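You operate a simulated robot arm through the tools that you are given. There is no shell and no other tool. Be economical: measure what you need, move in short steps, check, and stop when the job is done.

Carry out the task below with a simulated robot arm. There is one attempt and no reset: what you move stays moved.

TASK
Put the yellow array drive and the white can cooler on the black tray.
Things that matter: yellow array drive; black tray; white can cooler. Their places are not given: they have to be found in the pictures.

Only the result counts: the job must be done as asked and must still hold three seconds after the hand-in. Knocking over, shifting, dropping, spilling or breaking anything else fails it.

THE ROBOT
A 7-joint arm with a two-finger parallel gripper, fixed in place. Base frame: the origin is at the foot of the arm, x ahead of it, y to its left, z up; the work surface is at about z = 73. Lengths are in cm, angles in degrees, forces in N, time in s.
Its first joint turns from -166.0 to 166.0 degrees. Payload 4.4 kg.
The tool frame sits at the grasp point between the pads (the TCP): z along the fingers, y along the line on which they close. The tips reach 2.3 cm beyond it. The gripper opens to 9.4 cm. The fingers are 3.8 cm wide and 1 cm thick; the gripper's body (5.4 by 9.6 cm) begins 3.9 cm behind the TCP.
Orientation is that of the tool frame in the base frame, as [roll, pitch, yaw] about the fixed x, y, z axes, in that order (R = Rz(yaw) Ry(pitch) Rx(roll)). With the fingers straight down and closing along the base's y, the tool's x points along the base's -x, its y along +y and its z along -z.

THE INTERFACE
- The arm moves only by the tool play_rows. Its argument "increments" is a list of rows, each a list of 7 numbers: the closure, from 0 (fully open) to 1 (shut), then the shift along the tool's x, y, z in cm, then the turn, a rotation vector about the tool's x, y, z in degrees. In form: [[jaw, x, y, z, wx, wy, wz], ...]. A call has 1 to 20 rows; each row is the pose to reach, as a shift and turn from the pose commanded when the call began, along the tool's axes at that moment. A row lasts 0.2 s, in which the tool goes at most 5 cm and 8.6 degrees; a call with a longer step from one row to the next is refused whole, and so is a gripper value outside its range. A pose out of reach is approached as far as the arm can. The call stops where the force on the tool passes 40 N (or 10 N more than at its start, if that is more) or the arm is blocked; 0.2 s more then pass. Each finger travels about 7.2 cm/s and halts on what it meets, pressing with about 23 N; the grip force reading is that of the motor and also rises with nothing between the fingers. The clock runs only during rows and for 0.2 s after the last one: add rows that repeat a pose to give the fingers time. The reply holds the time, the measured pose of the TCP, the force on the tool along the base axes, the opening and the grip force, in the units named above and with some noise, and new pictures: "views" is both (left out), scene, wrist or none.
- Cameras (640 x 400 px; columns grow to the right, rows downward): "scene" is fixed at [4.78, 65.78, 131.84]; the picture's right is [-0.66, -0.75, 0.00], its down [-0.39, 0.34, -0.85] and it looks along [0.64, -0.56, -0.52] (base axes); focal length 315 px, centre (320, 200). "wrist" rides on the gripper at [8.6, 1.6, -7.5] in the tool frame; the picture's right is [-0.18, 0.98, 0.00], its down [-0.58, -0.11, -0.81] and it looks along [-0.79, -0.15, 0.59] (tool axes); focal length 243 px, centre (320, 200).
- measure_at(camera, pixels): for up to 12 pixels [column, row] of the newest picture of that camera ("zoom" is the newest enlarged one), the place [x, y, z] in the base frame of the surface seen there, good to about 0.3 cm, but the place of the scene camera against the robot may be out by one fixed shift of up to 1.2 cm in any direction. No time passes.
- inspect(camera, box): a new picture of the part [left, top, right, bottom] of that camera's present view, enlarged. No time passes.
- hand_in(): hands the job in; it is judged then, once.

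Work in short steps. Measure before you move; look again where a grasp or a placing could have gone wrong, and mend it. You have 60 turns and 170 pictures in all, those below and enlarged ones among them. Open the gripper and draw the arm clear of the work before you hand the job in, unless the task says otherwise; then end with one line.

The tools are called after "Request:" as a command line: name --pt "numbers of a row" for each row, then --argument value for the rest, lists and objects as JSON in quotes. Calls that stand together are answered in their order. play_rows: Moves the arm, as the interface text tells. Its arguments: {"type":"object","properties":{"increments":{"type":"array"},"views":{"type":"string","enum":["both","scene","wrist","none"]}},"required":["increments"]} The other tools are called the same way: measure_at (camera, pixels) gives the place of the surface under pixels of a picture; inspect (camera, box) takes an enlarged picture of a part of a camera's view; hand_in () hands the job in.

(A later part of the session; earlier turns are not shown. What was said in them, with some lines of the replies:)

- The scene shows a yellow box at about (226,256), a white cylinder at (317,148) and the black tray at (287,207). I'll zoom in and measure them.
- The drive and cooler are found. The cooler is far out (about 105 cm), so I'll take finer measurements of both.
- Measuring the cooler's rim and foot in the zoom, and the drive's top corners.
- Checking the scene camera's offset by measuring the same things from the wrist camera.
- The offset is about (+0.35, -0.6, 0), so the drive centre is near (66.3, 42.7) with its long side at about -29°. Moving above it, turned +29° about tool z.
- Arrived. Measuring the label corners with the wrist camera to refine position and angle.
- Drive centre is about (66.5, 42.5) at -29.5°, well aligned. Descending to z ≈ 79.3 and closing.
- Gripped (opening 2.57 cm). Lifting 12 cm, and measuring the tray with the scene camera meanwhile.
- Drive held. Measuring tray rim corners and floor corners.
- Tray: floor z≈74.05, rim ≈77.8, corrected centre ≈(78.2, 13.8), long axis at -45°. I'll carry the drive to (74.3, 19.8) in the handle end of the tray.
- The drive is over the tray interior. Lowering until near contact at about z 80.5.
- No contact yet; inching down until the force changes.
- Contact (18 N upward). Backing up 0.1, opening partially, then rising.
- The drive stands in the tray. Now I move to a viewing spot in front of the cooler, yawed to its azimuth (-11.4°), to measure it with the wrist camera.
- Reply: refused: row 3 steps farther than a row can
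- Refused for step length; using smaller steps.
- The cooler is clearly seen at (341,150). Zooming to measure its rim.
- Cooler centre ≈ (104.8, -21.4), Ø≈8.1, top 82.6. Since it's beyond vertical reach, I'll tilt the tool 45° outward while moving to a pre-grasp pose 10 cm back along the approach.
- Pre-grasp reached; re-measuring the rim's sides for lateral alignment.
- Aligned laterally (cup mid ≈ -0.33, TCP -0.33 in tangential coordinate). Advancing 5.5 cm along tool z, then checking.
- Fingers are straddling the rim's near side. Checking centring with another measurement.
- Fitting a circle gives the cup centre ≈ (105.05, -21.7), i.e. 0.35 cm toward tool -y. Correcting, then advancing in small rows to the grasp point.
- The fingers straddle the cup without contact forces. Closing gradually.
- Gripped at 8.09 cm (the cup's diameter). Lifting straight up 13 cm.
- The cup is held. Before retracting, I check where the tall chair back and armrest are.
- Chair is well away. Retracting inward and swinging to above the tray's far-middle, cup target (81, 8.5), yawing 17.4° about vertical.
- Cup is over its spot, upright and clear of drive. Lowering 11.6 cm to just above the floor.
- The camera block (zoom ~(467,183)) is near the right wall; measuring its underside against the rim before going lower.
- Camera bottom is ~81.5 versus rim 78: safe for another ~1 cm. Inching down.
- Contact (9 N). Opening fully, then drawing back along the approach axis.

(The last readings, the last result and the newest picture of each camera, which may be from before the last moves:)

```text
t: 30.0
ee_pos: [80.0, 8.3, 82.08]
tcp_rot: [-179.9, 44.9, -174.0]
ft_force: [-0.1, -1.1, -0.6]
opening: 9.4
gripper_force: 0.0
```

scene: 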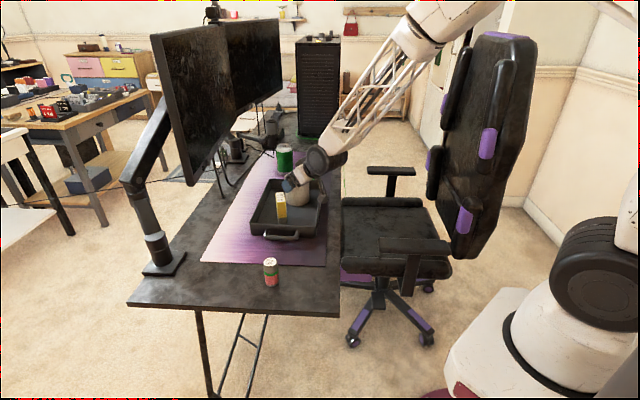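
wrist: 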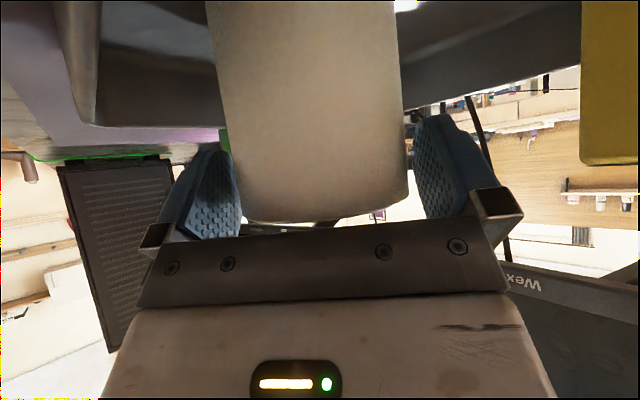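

Released with clearance on both sides. Retreating along -z, 20 cm.

Request:
play_rows --pt "0 0 0 -0.7 0 0 0" --pt "0 0 0 -2 0 0 0" --pt "0 0 0 -4 0 0 0" --pt "0 0 0 -7 0 0 0" --pt "0 0 0 -11 0 0 0" --pt "0 0 0 -15 0 0 0" --pt "0 0 0 -20 0 0 0" --pt "0 -4 0 -23 0 0 0" --pt "0 -4 0 -23 0 0 0"

Request:
inspect --camera "scene" --box '[220, 130, 342, 290]'

```text
t: 32.0
ee_pos: [66.74, 6.8, 101.03]
tcp_rot: [-180.0, 45.1, -174.0]
ft_force: [-0.5, 0.5, 0.3]
opening: 9.4
gripper_force: 0.0
```

scene: 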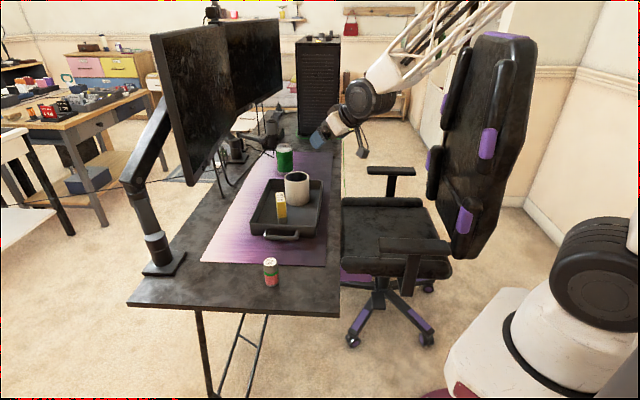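
wrist: 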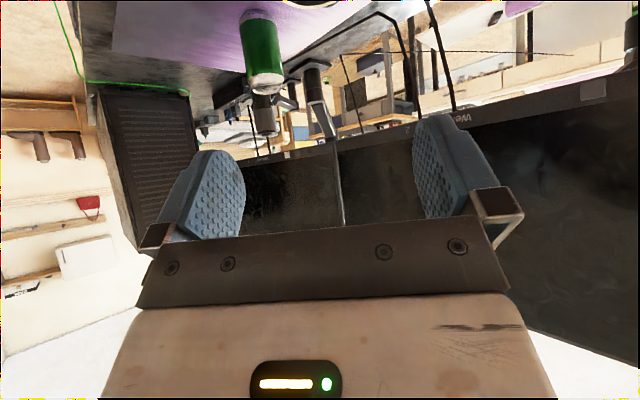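

```text
2.50 times, centred on (281, 210) of scene
```

zoom: 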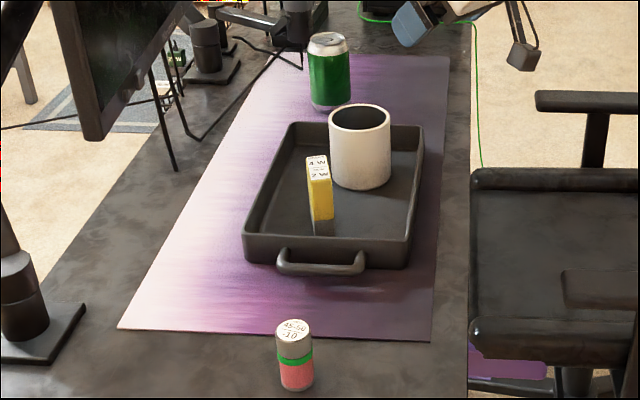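

Both items stand upright in the tray, nothing else has moved, and the arm is clear with the gripper open. Handing in.

Request:
hand_in

```text
The job is handed in.
```

The yellow array drive and the white can cooler are both standing upright on the black tray. In the last pictures nothing else had moved, and the job is handed in.
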